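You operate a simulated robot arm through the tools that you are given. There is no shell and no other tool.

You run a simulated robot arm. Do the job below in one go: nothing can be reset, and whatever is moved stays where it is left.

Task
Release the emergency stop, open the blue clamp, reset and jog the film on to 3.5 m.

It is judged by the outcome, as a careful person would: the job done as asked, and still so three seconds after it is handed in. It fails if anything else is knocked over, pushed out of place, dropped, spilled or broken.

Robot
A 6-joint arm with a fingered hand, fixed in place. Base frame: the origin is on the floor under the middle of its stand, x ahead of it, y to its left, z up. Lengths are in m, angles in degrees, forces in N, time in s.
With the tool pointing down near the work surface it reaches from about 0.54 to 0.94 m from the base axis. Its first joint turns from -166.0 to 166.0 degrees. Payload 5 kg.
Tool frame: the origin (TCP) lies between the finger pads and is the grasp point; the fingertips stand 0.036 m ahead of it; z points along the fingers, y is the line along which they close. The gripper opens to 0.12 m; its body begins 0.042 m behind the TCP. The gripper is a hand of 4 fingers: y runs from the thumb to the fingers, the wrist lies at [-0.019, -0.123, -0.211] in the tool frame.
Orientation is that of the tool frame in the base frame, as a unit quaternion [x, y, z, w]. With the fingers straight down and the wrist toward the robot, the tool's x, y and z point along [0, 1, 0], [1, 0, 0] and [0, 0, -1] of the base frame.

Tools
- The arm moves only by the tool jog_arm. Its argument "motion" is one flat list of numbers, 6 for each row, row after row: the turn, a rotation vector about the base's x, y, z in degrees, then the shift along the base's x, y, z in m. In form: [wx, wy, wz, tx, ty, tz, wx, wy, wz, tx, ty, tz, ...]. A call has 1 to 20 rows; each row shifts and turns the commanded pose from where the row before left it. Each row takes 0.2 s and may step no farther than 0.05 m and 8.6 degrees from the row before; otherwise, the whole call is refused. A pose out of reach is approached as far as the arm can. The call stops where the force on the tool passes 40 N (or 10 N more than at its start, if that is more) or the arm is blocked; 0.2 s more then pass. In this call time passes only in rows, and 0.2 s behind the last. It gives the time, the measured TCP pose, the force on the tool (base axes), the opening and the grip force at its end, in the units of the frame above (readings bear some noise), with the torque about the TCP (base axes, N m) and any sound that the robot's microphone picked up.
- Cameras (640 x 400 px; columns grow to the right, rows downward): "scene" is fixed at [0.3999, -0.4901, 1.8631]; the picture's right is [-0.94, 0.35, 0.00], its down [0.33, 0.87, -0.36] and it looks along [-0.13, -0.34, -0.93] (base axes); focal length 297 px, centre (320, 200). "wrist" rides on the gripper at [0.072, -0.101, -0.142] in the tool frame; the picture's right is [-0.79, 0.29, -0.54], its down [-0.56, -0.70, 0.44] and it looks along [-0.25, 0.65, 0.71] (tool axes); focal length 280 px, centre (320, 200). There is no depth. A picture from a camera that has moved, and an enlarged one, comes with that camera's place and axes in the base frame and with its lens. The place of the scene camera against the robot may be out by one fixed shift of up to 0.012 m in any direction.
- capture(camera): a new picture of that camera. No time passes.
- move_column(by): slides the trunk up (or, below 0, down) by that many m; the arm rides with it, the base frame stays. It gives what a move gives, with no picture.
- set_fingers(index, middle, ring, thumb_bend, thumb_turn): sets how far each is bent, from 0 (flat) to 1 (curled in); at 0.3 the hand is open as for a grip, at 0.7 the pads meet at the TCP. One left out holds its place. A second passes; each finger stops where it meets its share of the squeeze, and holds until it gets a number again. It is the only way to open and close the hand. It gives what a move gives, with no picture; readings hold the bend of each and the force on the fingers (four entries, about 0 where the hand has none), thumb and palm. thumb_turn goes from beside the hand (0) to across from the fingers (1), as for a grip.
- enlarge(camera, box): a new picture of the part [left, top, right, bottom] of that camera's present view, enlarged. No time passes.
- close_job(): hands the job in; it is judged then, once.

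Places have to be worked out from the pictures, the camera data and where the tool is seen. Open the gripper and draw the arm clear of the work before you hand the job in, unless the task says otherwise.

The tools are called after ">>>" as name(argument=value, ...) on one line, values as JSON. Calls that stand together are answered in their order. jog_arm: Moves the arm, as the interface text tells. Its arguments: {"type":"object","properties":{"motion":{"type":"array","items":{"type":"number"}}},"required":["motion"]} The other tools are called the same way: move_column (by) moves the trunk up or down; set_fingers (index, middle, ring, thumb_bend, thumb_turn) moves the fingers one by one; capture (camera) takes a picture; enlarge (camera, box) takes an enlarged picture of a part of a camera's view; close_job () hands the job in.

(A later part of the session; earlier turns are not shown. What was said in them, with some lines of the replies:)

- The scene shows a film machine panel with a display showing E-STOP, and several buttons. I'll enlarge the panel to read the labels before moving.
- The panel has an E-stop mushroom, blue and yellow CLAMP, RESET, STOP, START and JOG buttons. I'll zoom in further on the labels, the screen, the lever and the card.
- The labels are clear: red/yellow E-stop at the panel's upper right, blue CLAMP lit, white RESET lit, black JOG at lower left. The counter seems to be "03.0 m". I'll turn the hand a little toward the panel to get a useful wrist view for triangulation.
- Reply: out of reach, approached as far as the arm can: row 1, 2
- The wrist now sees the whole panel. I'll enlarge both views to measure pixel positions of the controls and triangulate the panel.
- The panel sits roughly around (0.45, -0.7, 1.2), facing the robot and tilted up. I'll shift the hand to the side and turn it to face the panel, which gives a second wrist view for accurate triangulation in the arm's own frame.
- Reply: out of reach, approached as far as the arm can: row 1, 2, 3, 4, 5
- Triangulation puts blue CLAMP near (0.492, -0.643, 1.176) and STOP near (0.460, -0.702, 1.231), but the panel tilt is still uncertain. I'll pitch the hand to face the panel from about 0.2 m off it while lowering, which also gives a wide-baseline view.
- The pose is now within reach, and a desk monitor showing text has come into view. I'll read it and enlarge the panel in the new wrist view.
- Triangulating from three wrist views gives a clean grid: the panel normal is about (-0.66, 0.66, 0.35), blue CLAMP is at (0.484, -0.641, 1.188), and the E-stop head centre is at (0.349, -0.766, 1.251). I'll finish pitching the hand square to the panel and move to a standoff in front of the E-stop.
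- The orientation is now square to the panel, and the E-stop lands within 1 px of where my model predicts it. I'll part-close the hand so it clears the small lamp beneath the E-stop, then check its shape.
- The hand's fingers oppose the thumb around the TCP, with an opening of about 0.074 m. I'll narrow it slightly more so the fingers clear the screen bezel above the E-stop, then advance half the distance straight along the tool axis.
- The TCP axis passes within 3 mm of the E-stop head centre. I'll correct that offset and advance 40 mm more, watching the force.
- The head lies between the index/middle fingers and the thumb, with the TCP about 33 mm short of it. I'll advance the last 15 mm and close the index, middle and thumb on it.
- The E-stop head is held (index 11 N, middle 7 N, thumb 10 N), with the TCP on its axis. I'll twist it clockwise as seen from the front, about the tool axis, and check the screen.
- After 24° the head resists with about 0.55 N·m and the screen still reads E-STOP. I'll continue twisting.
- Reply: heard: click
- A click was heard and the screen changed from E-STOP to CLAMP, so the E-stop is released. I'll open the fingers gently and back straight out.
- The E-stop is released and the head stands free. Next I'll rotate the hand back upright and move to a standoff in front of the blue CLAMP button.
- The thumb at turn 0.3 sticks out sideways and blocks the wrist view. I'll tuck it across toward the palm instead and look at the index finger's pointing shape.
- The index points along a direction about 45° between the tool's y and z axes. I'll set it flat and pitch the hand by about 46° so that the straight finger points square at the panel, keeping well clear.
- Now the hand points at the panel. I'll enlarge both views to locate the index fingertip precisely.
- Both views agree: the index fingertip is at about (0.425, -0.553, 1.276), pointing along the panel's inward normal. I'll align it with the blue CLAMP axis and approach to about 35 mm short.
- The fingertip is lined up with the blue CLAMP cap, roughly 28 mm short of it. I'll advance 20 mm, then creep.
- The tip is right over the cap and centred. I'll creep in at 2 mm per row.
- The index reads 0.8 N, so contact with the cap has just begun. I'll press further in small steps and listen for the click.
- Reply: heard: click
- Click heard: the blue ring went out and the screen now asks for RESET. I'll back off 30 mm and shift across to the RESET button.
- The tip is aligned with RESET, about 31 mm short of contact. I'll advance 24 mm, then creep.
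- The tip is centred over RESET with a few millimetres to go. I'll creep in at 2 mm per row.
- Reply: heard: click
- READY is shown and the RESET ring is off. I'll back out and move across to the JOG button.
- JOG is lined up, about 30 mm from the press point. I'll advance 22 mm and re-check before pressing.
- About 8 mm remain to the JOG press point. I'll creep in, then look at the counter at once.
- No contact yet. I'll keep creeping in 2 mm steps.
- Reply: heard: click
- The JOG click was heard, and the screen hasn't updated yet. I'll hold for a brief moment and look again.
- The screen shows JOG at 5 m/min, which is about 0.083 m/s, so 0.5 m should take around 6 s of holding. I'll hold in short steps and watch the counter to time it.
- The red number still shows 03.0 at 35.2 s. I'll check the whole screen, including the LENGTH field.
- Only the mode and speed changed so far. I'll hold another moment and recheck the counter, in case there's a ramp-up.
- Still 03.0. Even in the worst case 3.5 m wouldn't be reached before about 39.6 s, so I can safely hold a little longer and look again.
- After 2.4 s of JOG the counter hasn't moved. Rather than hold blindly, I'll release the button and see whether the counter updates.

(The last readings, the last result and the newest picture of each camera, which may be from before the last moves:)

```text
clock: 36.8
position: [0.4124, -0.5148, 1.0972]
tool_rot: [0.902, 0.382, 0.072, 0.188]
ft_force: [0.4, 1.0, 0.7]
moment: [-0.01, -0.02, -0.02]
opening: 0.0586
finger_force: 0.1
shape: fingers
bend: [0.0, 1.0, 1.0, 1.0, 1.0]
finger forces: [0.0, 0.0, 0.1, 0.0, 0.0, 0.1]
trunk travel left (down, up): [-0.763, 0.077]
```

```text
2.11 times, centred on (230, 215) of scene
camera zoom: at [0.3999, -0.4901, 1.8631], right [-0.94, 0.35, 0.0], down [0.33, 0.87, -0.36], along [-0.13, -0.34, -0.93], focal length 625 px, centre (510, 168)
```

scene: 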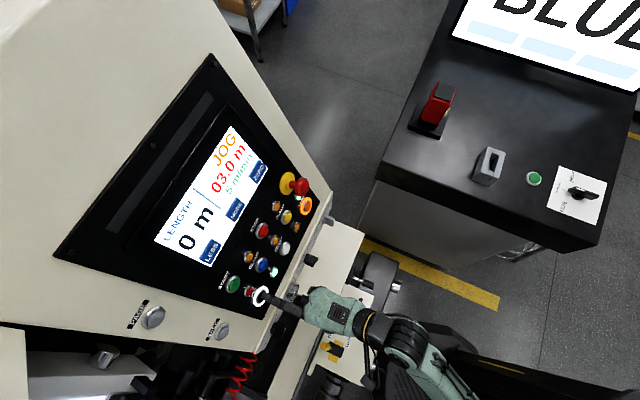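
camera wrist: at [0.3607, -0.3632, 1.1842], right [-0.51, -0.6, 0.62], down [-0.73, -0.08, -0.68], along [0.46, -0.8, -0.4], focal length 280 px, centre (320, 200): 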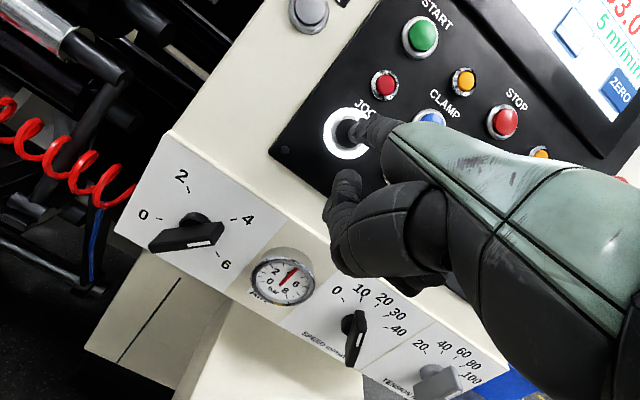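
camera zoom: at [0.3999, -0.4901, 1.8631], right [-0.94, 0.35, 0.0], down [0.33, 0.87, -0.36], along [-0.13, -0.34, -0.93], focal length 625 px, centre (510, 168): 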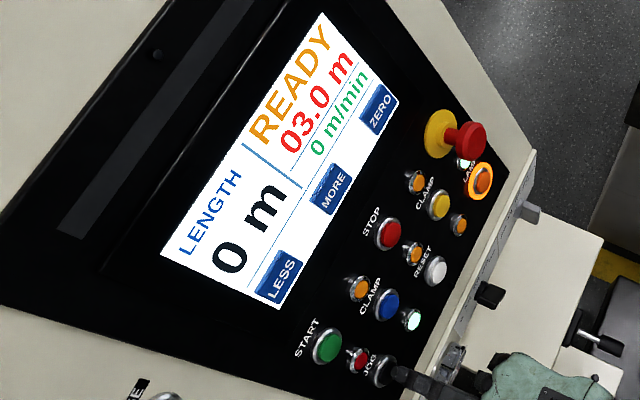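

On release the screen is back to READY with the counter still at 03.0, though the drive ran for nearly 3 s. Before jogging more, I'll inspect the rest of the machine for anything that blocks the film or shows its motion.

>>> enlarge(camera="wrist", box=[0, 0, 300, 200])

>>> enlarge(camera="scene", box=[0, 300, 280, 400])

>>> enlarge(camera="wrist", box=[110, 130, 510, 390])

>>> enlarge(camera="scene", box=[300, 320, 370, 380])

```text
2.00 times, centred on (150, 100) of wrist
camera zoom: at [0.3556, -0.3581, 1.1865], right [-0.51, -0.6, 0.62], down [-0.73, -0.08, -0.68], along [0.45, -0.8, -0.4], focal length 561 px, centre (660, 400)
```

zoom: 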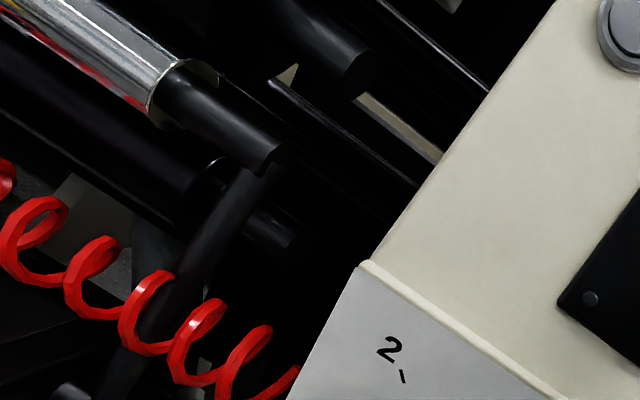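

```text
2.29 times, centred on (140, 350) of scene
camera zoom: at [0.3999, -0.4901, 1.8631], right [-0.94, 0.35, 0.0], down [0.33, 0.87, -0.36], along [-0.13, -0.34, -0.93], focal length 679 px, centre (731, -143)
```

zoom: 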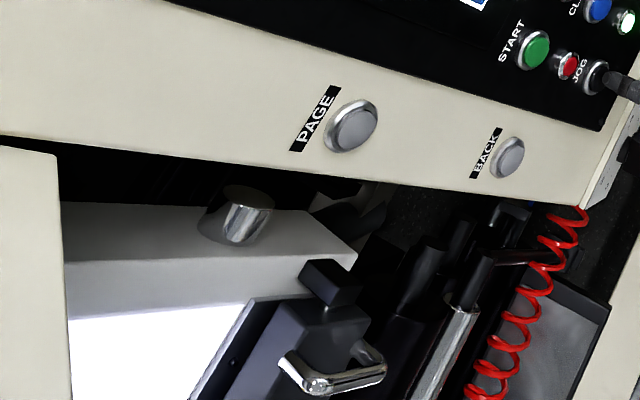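

```text
1.54 times, centred on (310, 260) of wrist
camera zoom: at [0.3556, -0.3581, 1.1865], right [-0.51, -0.6, 0.62], down [-0.73, -0.08, -0.68], along [0.45, -0.8, -0.4], focal length 431 px, centre (335, 108)
```

zoom: 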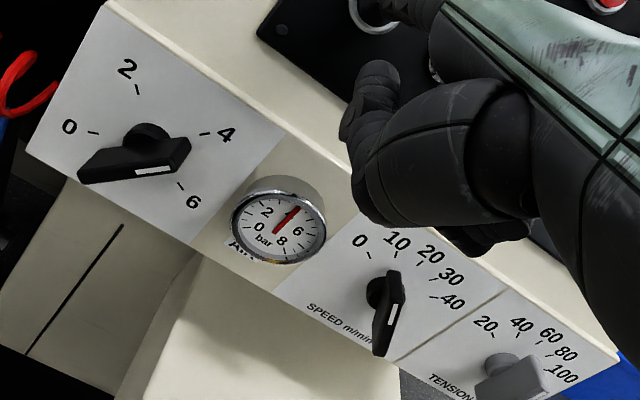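

```text
6.67 times, centred on (335, 350) of scene
camera zoom: at [0.3999, -0.4901, 1.8631], right [-0.94, 0.35, 0.0], down [0.33, 0.87, -0.36], along [-0.13, -0.34, -0.93], focal length 1980 px, centre (220, -800)
```

zoom: 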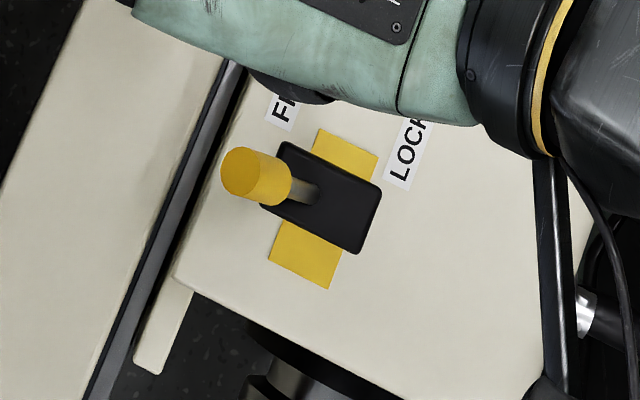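

Nothing obvious is blocking: the lever stands at FREE and air pressure reads about 5 bar. A further second of jogging keeps the total under 4 s, well short of 0.5 m, so I'll press again briefly and watch both numbers.

>>> jog_arm(motion=[0, 0, 0, 0.0033, -0.0033, -0.0017, 0, 0, 0, 0.0026, -0.0026, -0.0013])

>>> enlarge(camera="scene", box=[140, 120, 320, 310])

>>> enlarge(camera="wrist", box=[0, 0, 300, 200])

>>> jog_arm(motion=[0, 0, 0, 0, 0, 0])

>>> enlarge(camera="scene", box=[140, 120, 320, 310])

>>> enlarge(camera="wrist", box=[0, 0, 300, 200])

```text
clock: 37.4
position: [0.4174, -0.5198, 1.0947]
tool_rot: [0.902, 0.383, 0.073, 0.188]
ft_force: [-1.9, 2.1, 0.0]
moment: [-0.09, -0.12, 0.04]
opening: 0.0583
finger_force: 1.6
shape: fingers
bend: [0.0, 1.0, 1.0, 1.0, 1.0]
finger forces: [2.6, 0.1, 0.1, 0.0, 0.0, 0.0]
trunk travel left (down, up): [-0.763, 0.077]
heard: click
```

```text
2.11 times, centred on (230, 215) of scene
camera zoom: at [0.3999, -0.4901, 1.8631], right [-0.94, 0.35, 0.0], down [0.33, 0.87, -0.36], along [-0.13, -0.34, -0.93], focal length 625 px, centre (510, 168)
```

zoom: 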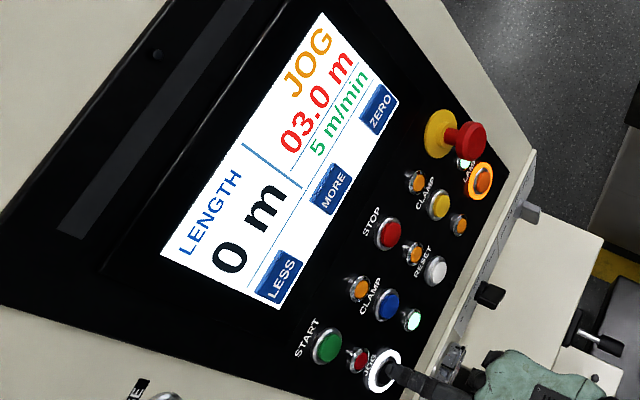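

```text
2.00 times, centred on (150, 100) of wrist
camera zoom: at [0.3611, -0.3628, 1.1846], right [-0.51, -0.6, 0.62], down [-0.73, -0.08, -0.68], along [0.45, -0.8, -0.4], focal length 561 px, centre (660, 400)
```

zoom: 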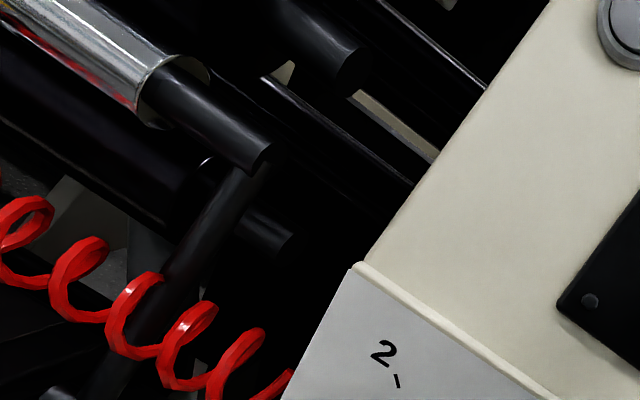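

```text
clock: 37.8
position: [0.4188, -0.5193, 1.0962]
tool_rot: [0.901, 0.383, 0.072, 0.188]
ft_force: [-2.6, 1.5, -0.1]
moment: [-0.11, -0.13, 0.02]
opening: 0.0581
finger_force: 1.4
shape: fingers
bend: [0.0, 1.0, 1.0, 1.0, 1.0]
finger forces: [2.9, 0.0, 0.0, 0.0, 0.0, 0.1]
trunk travel left (down, up): [-0.763, 0.077]
```

```text
2.11 times, centred on (230, 215) of scene
camera zoom: at [0.3999, -0.4901, 1.8631], right [-0.94, 0.35, 0.0], down [0.33, 0.87, -0.36], along [-0.13, -0.34, -0.93], focal length 625 px, centre (510, 168)
```

zoom: 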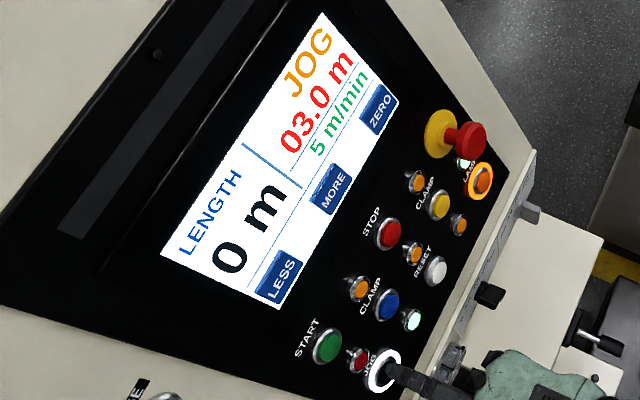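

```text
2.00 times, centred on (150, 100) of wrist
camera zoom: at [0.3613, -0.363, 1.1845], right [-0.51, -0.6, 0.62], down [-0.73, -0.08, -0.68], along [0.46, -0.8, -0.4], focal length 561 px, centre (660, 400)
```

zoom: 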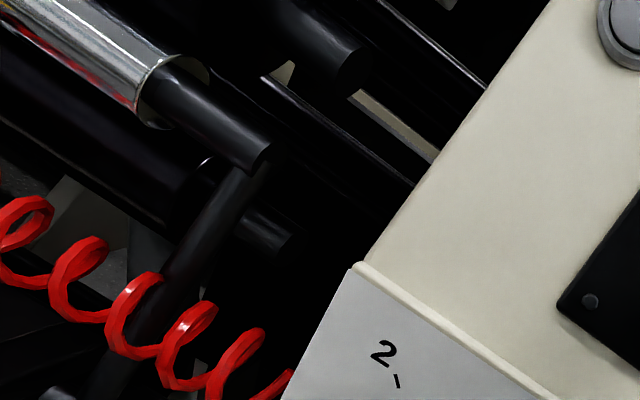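

Neither number has changed. I'll keep holding and check often as the total jog time nears 6 s, where 0.5 m would be reached, ready to release at once.

>>> jog_arm(motion=[0, 0, 0, 0, 0, 0, 0, 0, 0, 0, 0, 0, 0, 0, 0, 0, 0, 0])

>>> enlarge(camera="scene", box=[150, 120, 280, 270])

```text
clock: 38.6
position: [0.4191, -0.5199, 1.0943]
tool_rot: [0.902, 0.383, 0.072, 0.188]
ft_force: [-2.5, 1.8, 0.1]
moment: [-0.1, -0.17, 0.02]
opening: 0.0582
finger_force: 1.1
shape: fingers
bend: [0.0, 1.0, 1.0, 1.0, 1.0]
finger forces: [3.0, 0.0, 0.0, 0.0, 0.0, 0.1]
trunk travel left (down, up): [-0.763, 0.077]
```

```text
2.67 times, centred on (215, 195) of scene
camera zoom: at [0.3999, -0.4901, 1.8631], right [-0.94, 0.35, 0.0], down [0.33, 0.87, -0.36], along [-0.13, -0.34, -0.93], focal length 792 px, centre (600, 213)
```

zoom: 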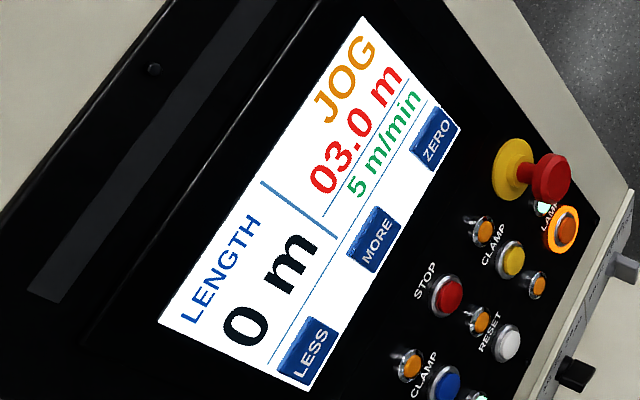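

Still unchanged at roughly 4.3 s of jog in total. I'll hold on in short steps, checking each time.

>>> jog_arm(motion=[0, 0, 0, 0, 0, 0, 0, 0, 0, 0, 0, 0])

>>> enlarge(camera="scene", box=[150, 120, 280, 270])

>>> jog_arm(motion=[0, 0, 0, 0, 0, 0])

>>> enlarge(camera="scene", box=[150, 120, 280, 270])

```text
clock: 39.2
position: [0.4192, -0.5197, 1.0942]
tool_rot: [0.902, 0.383, 0.072, 0.187]
ft_force: [-1.9, 1.1, 0.0]
moment: [-0.15, -0.1, 0.03]
opening: 0.0585
finger_force: 2.0
shape: fingers
bend: [0.0, 1.0, 1.0, 1.0, 1.0]
finger forces: [2.9, 0.0, 0.0, 0.1, 0.0, 0.0]
trunk travel left (down, up): [-0.763, 0.077]
```

```text
2.67 times, centred on (215, 195) of scene
camera zoom: at [0.3999, -0.4901, 1.8631], right [-0.94, 0.35, 0.0], down [0.33, 0.87, -0.36], along [-0.13, -0.34, -0.93], focal length 792 px, centre (600, 213)
```

zoom: 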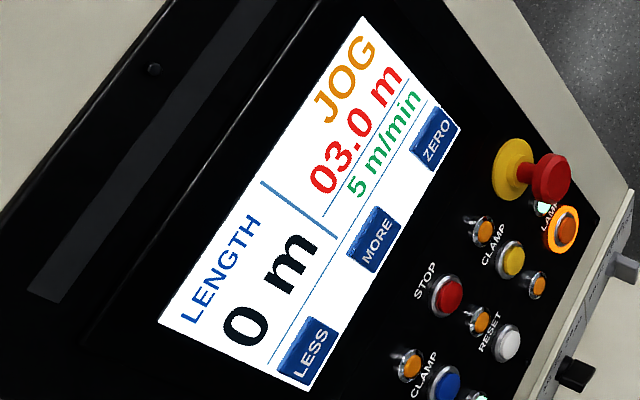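

```text
clock: 39.6
position: [0.419, -0.5208, 1.0957]
tool_rot: [0.901, 0.383, 0.073, 0.188]
ft_force: [-2.8, 1.7, 0.1]
moment: [-0.11, -0.13, 0.02]
opening: 0.0584
finger_force: 2.0
shape: fingers
bend: [0.0, 1.0, 1.0, 1.0, 1.0]
finger forces: [2.9, 0.1, 0.0, 0.0, 0.0, 0.0]
trunk travel left (down, up): [-0.763, 0.077]
```

```text
2.67 times, centred on (215, 195) of scene
camera zoom: at [0.3999, -0.4901, 1.8631], right [-0.94, 0.35, 0.0], down [0.33, 0.87, -0.36], along [-0.13, -0.34, -0.93], focal length 792 px, centre (600, 213)
```

zoom: 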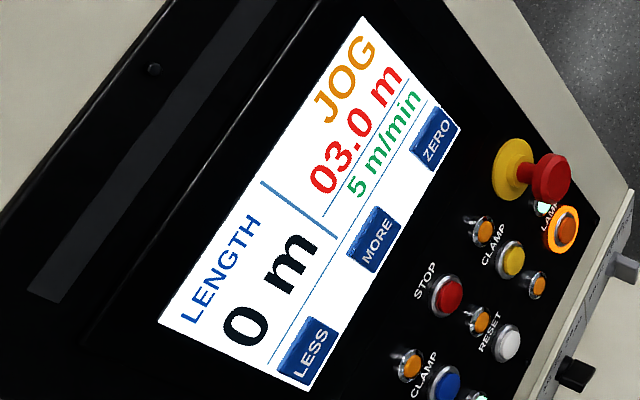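

It's unchanged at about 5.3 s of jog. To avoid overshooting on a number I may be misreading, I'll release now and look for another length readout before going on.

>>> jog_arm(motion=[0, 0, 0, -0.0066, 0.0066, 0.0035, 0, 0, 0, -0.0133, 0.0133, 0.007])

>>> enlarge(camera="scene", box=[140, 120, 320, 310])

>>> capture(camera="scene")

```text
clock: 40.2
position: [0.4011, -0.4991, 1.1066]
tool_rot: [0.901, 0.384, 0.072, 0.189]
ft_force: [-0.3, 0.6, 1.3]
moment: [0.03, 0.01, -0.01]
opening: 0.0586
finger_force: 0.1
shape: fingers
bend: [0.0, 1.0, 1.0, 1.0, 1.0]
finger forces: [0.0, 0.0, 0.0, 0.0, 0.0, 0.1]
trunk travel left (down, up): [-0.763, 0.077]
```

```text
2.11 times, centred on (230, 215) of scene
camera zoom: at [0.3999, -0.4901, 1.8631], right [-0.94, 0.35, 0.0], down [0.33, 0.87, -0.36], along [-0.13, -0.34, -0.93], focal length 625 px, centre (510, 168)
```

zoom: 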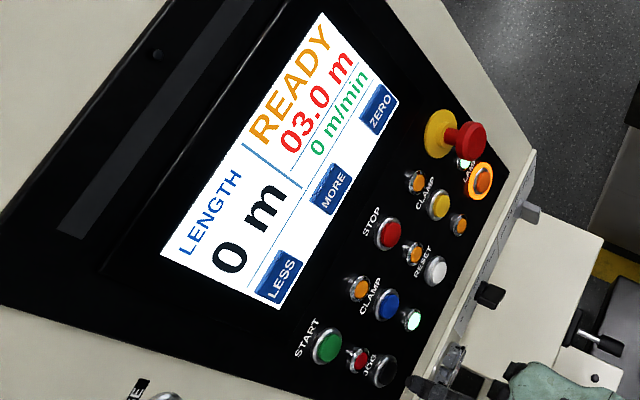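

```text
taken
```

scene: 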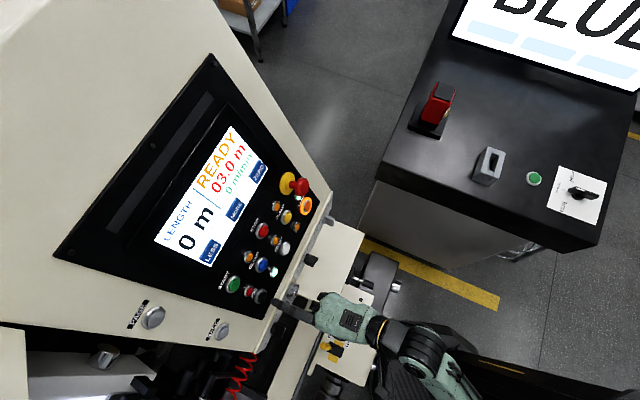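

Both numbers are unchanged after roughly 5.6 s of jogging. I'll back off and turn the wrist camera toward the film path on the left to see what the film is actually doing.

>>> jog_arm(motion=[0, 0, 0, -0.02, 0.025, 0.02, 0, 0, 0, -0.02, 0.025, 0.02, 0, 0, 8, 0, 0.01, 0.02, 0, 0, 8, 0, 0.01, 0.02, 0, 0, 8, 0, 0.01, 0.02, 0, 0, 8, 0, 0.01, 0.02, 0, 0, 0, 0, 0, 0])

>>> capture(camera="wrist")

>>> capture(camera="scene")

```text
clock: 41.8
position: [0.3593, -0.4087, 1.2234]
tool_rot: [0.76, 0.618, 0.121, 0.16]
ft_force: [0.0, -0.2, -0.2]
moment: [0.0, 0.04, 0.01]
opening: 0.0587
finger_force: 0.1
shape: fingers
bend: [0.0, 1.0, 1.0, 1.0, 1.0]
finger forces: [0.0, 0.0, 0.1, 0.1, 0.1, 0.0]
trunk travel left (down, up): [-0.763, 0.077]
```

```text
taken
camera wrist: at [0.2271, -0.3052, 1.314], right [-0.11, -0.77, 0.62], down [-0.58, -0.46, -0.68], along [0.81, -0.43, -0.4], focal length 280 px, centre (320, 200)
```

wrist: 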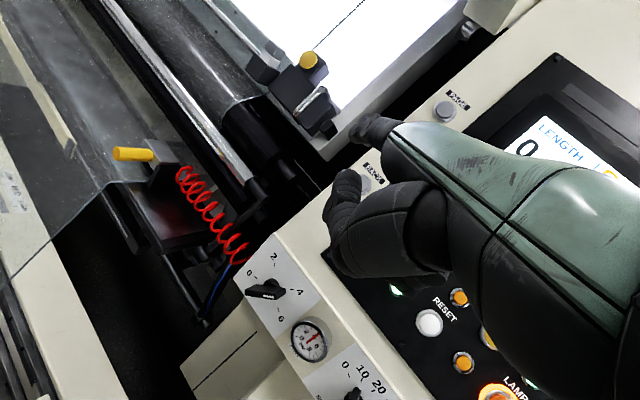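

```text
taken
```

scene: 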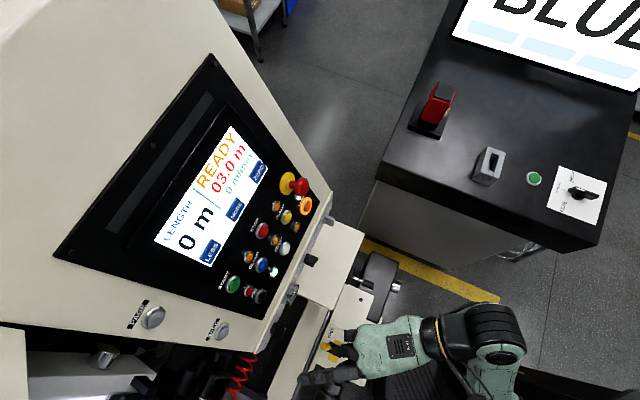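

Now the film web, rollers, light table and clamp bars are visible. I'll enlarge those areas.

>>> enlarge(camera="wrist", box=[200, 0, 480, 180])

>>> enlarge(camera="wrist", box=[0, 0, 260, 200])

>>> enlarge(camera="wrist", box=[0, 180, 260, 400])

```text
2.22 times, centred on (340, 90) of wrist
camera zoom: at [0.2271, -0.3052, 1.314], right [-0.11, -0.77, 0.62], down [-0.58, -0.46, -0.68], along [0.81, -0.43, -0.4], focal length 623 px, centre (276, 444)
```

zoom: 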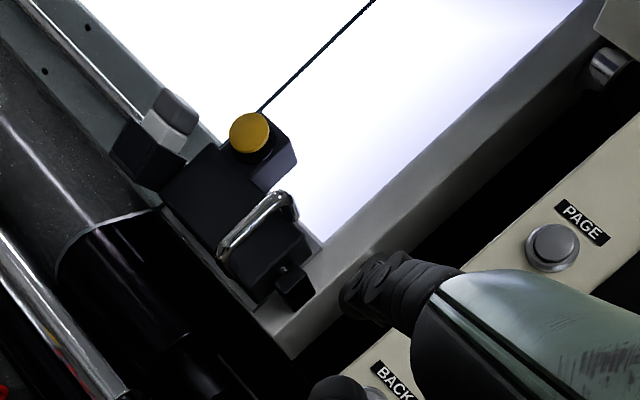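

```text
2.00 times, centred on (130, 100) of wrist
camera zoom: at [0.2271, -0.3052, 1.314], right [-0.11, -0.77, 0.62], down [-0.58, -0.46, -0.68], along [0.81, -0.43, -0.4], focal length 561 px, centre (700, 400)
```

zoom: 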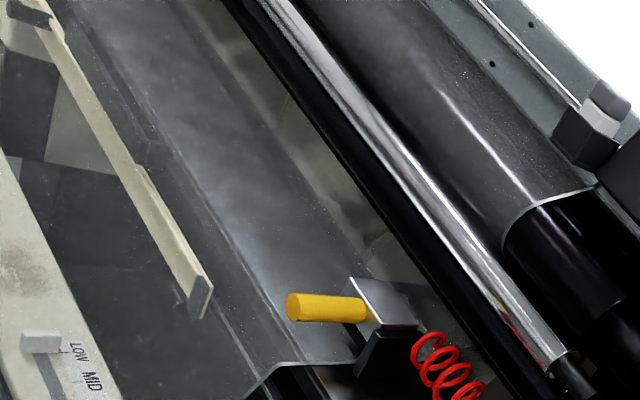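

```text
1.82 times, centred on (130, 290) of wrist
camera zoom: at [0.2271, -0.3052, 1.314], right [-0.11, -0.77, 0.62], down [-0.58, -0.46, -0.68], along [0.81, -0.43, -0.4], focal length 510 px, centre (666, 36)
```

zoom: 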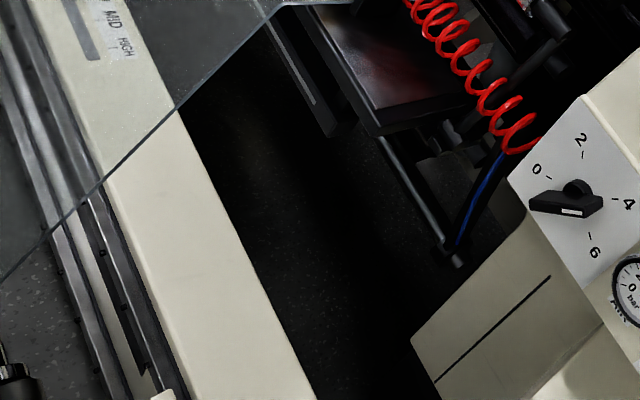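

The film web itself looks untouched and carries no readable scale, so the screen is the only gauge. I'll go back to JOG, adding short presses while watching for a coarse counter step near 6 s of total jog.

>>> jog_arm(motion=[0, 0, -8, 0, -0.01, -0.02, 0, 0, -8, 0, -0.01, -0.02, 0, 0, -8, 0, -0.01, -0.02, 0, 0, -8, 0, -0.01, -0.02, 0, 0, 0, 0.02, -0.025, -0.02, 0, 0, 0, 0.02, -0.025, -0.02, 0, 0, 0, 0, 0, 0])

>>> enlarge(camera="wrist", box=[290, 70, 430, 170])

```text
clock: 43.4
position: [0.3986, -0.4986, 1.1049]
tool_rot: [0.901, 0.383, 0.073, 0.189]
ft_force: [-0.3, -0.1, -0.4]
moment: [-0.03, -0.01, -0.02]
opening: 0.0587
finger_force: 0.1
shape: fingers
bend: [0.0, 1.0, 1.0, 1.0, 1.0]
finger forces: [0.0, 0.0, 0.0, 0.0, 0.0, 0.0]
trunk travel left (down, up): [-0.763, 0.077]
```

```text
4.00 times, centred on (360, 120) of wrist
camera zoom: at [0.3416, -0.3412, 1.1934], right [-0.51, -0.6, 0.62], down [-0.73, -0.08, -0.68], along [0.46, -0.8, -0.39], focal length 1122 px, centre (160, 520)
```

zoom: 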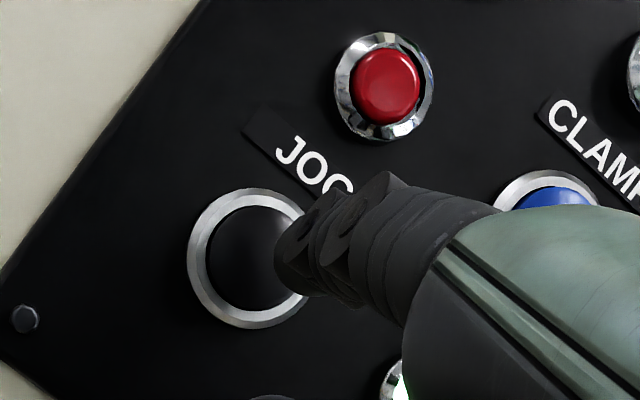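

JOG is lined up again. I'll approach to just short of contact, then press and check.

>>> jog_arm(motion=[0, 0, 0, 0.0037, -0.0037, -0.0019, 0, 0, 0, 0.0037, -0.0037, -0.0019, 0, 0, 0, 0.0037, -0.0037, -0.0019, 0, 0, 0, 0.0037, -0.0037, -0.0019, 0, 0, 0, 0, 0, 0])

>>> jog_arm(motion=[0, 0, 0, 0.0033, -0.0033, -0.0017, 0, 0, 0, 0.0026, -0.0026, -0.0013])

>>> enlarge(camera="scene", box=[140, 120, 320, 310])

```text
clock: 44.6
position: [0.4143, -0.5142, 1.0979]
tool_rot: [0.901, 0.384, 0.073, 0.188]
ft_force: [0.0, 0.8, 0.1]
moment: [0.0, 0.01, 0.0]
opening: 0.0586
finger_force: 0.0
shape: fingers
bend: [0.0, 1.0, 1.0, 1.0, 1.0]
finger forces: [0.0, 0.1, 0.1, 0.1, 0.0, 0.0]
trunk travel left (down, up): [-0.763, 0.077]
```

```text
clock: 45.2
position: [0.4201, -0.5194, 1.0944]
tool_rot: [0.902, 0.383, 0.073, 0.188]
ft_force: [-2.1, 2.4, 0.8]
moment: [-0.17, -0.24, 0.0]
opening: 0.0589
finger_force: 1.4
shape: fingers
bend: [0.0, 1.0, 1.0, 1.0, 1.0]
finger forces: [3.5, 0.0, 0.0, 0.0, 0.0, 0.0]
trunk travel left (down, up): [-0.763, 0.077]
heard: click
```

```text
2.11 times, centred on (230, 215) of scene
camera zoom: at [0.3999, -0.4901, 1.8631], right [-0.94, 0.35, 0.0], down [0.33, 0.87, -0.36], along [-0.13, -0.34, -0.93], focal length 625 px, centre (510, 168)
```

zoom: 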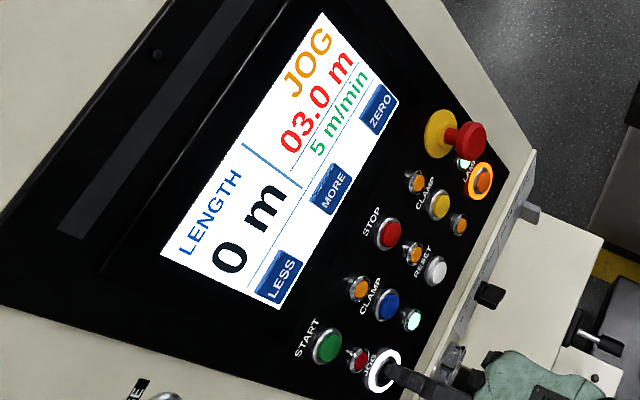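

JOG is running again with no change yet. I'll hold in 0.4 s steps.

>>> jog_arm(motion=[0, 0, 0, 0, 0, 0])

>>> enlarge(camera="scene", box=[150, 120, 280, 270])

```text
clock: 45.6
position: [0.4182, -0.5193, 1.0937]
tool_rot: [0.902, 0.383, 0.073, 0.189]
ft_force: [-3.2, 2.4, 0.8]
moment: [-0.22, -0.28, -0.03]
opening: 0.0588
finger_force: 2.1
shape: fingers
bend: [0.0, 1.0, 1.0, 1.0, 1.0]
finger forces: [4.1, 0.1, 0.1, 0.0, 0.1, 0.0]
trunk travel left (down, up): [-0.763, 0.077]
```

```text
2.67 times, centred on (215, 195) of scene
camera zoom: at [0.3999, -0.4901, 1.8631], right [-0.94, 0.35, 0.0], down [0.33, 0.87, -0.36], along [-0.13, -0.34, -0.93], focal length 792 px, centre (600, 213)
```

zoom: 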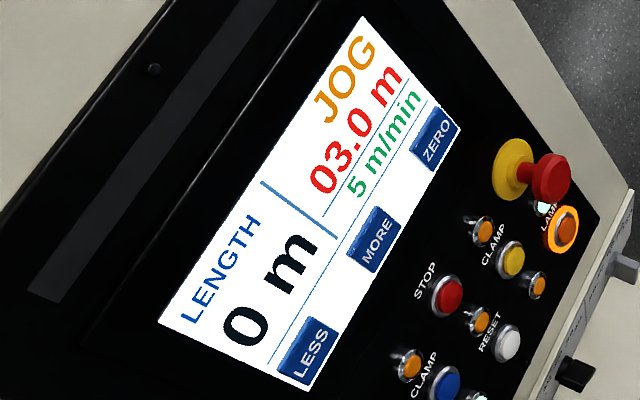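

No step yet. I'll hold another 0.4 s and check.

>>> jog_arm(motion=[0, 0, 0, 0, 0, 0])

>>> enlarge(camera="scene", box=[150, 120, 280, 270])

```text
clock: 46.0
position: [0.4193, -0.5199, 1.0951]
tool_rot: [0.901, 0.383, 0.073, 0.189]
ft_force: [-2.7, 3.5, 1.9]
moment: [-0.23, -0.3, -0.03]
opening: 0.0589
finger_force: 1.8
shape: fingers
bend: [0.0, 1.0, 1.0, 1.0, 1.0]
finger forces: [4.3, 0.0, 0.1, 0.0, 0.1, 0.0]
trunk travel left (down, up): [-0.763, 0.077]
```

```text
2.67 times, centred on (215, 195) of scene
camera zoom: at [0.3999, -0.4901, 1.8631], right [-0.94, 0.35, 0.0], down [0.33, 0.87, -0.36], along [-0.13, -0.34, -0.93], focal length 792 px, centre (600, 213)
```

zoom: 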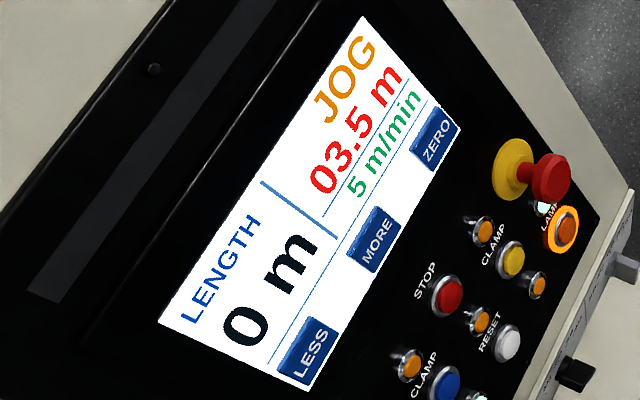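

The counter just stepped to 03.5 m. I'll release JOG at once and draw back.

>>> jog_arm(motion=[0, 0, 0, -0.0199, 0.0199, 0.0105])

>>> enlarge(camera="scene", box=[140, 120, 320, 310])

```text
clock: 46.4
position: [0.3999, -0.4987, 1.1044]
tool_rot: [0.901, 0.383, 0.074, 0.189]
ft_force: [-0.1, -0.3, 0.0]
moment: [0.01, -0.01, 0.0]
opening: 0.0588
finger_force: 0.0
shape: fingers
bend: [0.0, 1.0, 1.0, 1.0, 1.0]
finger forces: [0.1, 0.0, 0.0, 0.0, 0.1, 0.1]
trunk travel left (down, up): [-0.763, 0.077]
```

```text
2.11 times, centred on (230, 215) of scene
camera zoom: at [0.3999, -0.4901, 1.8631], right [-0.94, 0.35, 0.0], down [0.33, 0.87, -0.36], along [-0.13, -0.34, -0.93], focal length 625 px, centre (510, 168)
```

zoom: 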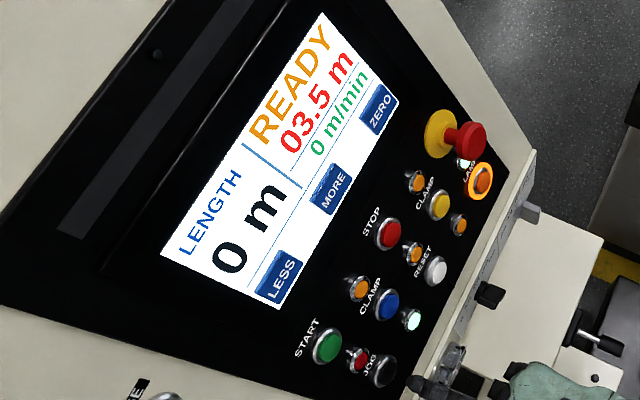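

The counter holds at 03.5 m with READY and 0 m/min. I'll draw the arm clear of the panel and open the hand.

>>> jog_arm(motion=[0, 0, 0, -0.02, 0.025, 0.02, 0, 0, 0, -0.02, 0.025, 0.02, 0, 0, 0, -0.015, 0.015, 0.03, 0, 0, 0, -0.015, 0.015, 0.03, 0, 0, 0, -0.01, 0.01, 0.03, 0, 0, 0, 0, 0, 0])

>>> set_fingers(index=0.3, middle=0.3, ring=0.3, thumb_bend=0.3)

>>> capture(camera="scene")

>>> enlarge(camera="scene", box=[140, 120, 320, 310])

>>> capture(camera="wrist")

```text
clock: 47.8
position: [0.3181, -0.4133, 1.2339]
tool_rot: [0.902, 0.383, 0.073, 0.188]
ft_force: [0.4, -0.1, -0.5]
moment: [0.03, 0.05, 0.02]
opening: 0.0587
finger_force: 0.0
shape: fingers
bend: [0.0, 1.0, 1.0, 1.0, 1.0]
finger forces: [0.0, 0.0, 0.0, 0.1, 0.0, 0.1]
trunk travel left (down, up): [-0.763, 0.077]
```

```text
clock: 48.8
position: [0.3185, -0.4147, 1.2333]
tool_rot: [0.902, 0.383, 0.072, 0.188]
ft_force: [-0.3, -0.6, 0.8]
moment: [-0.01, 0.04, 0.0]
opening: 0.123
finger_force: 0.0
shape: fingers
bend: [0.3, 0.3, 0.3, 0.3, 0.98]
finger forces: [0.1, 0.0, 0.1, 0.1, 0.0, 0.0]
trunk travel left (down, up): [-0.763, 0.077]
```

```text
taken
```

scene: 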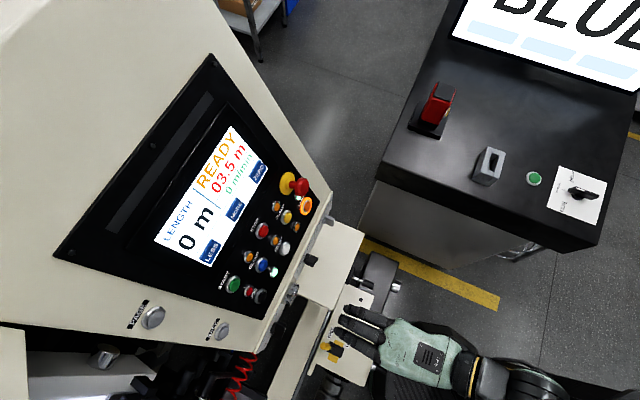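

```text
2.11 times, centred on (230, 215) of scene
camera zoom: at [0.3999, -0.4901, 1.8631], right [-0.94, 0.35, 0.0], down [0.33, 0.87, -0.36], along [-0.13, -0.34, -0.93], focal length 625 px, centre (510, 168)
```

zoom: 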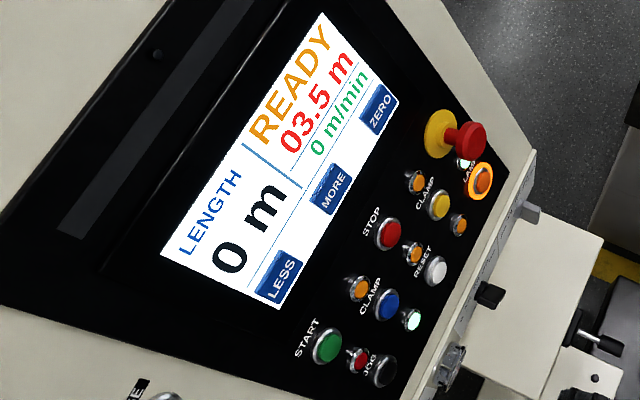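

```text
taken
camera wrist: at [0.2606, -0.2565, 1.3228], right [-0.51, -0.6, 0.62], down [-0.73, -0.08, -0.68], along [0.45, -0.8, -0.4], focal length 280 px, centre (320, 200)
```

wrist: 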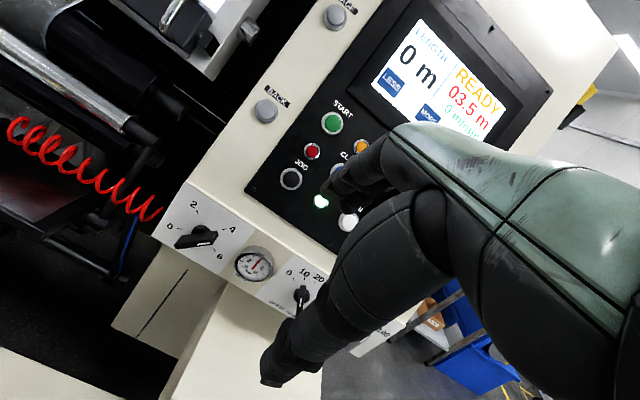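

All four steps are done. The E-stop is out, the blue CLAMP ring is off, the screen reads READY with 03.5 m and 0 m/min, and the open hand is clear of the panel with nothing else disturbed. I'll hand the job in.

>>> close_job()

```text
The job is handed in.
```

The job is done and handed in. The last pictures showed the screen reading READY, 03.5 m and 0 m/min.

- **Emergency stop:** it released with a clockwise twist of about 48°, and the E-STOP message cleared.
- **Blue clamp:** one press opened it, and its blue ring went out.
- **Reset:** one press brought the screen to READY.
- **Jog:** the length counter only moves in 0.5 m steps, so it stayed at 03.0 through three presses. I let go as soon as it stepped to 03.5. By jog time (about 6 s at 5 m/min) the film should be within a few centimetres of 3.5 m, but the display can't show it any closer.

The hand was open and clear of the panel when I handed in. I touched only the emergency stop and those three buttons, and the last pictures showed nothing else moved.
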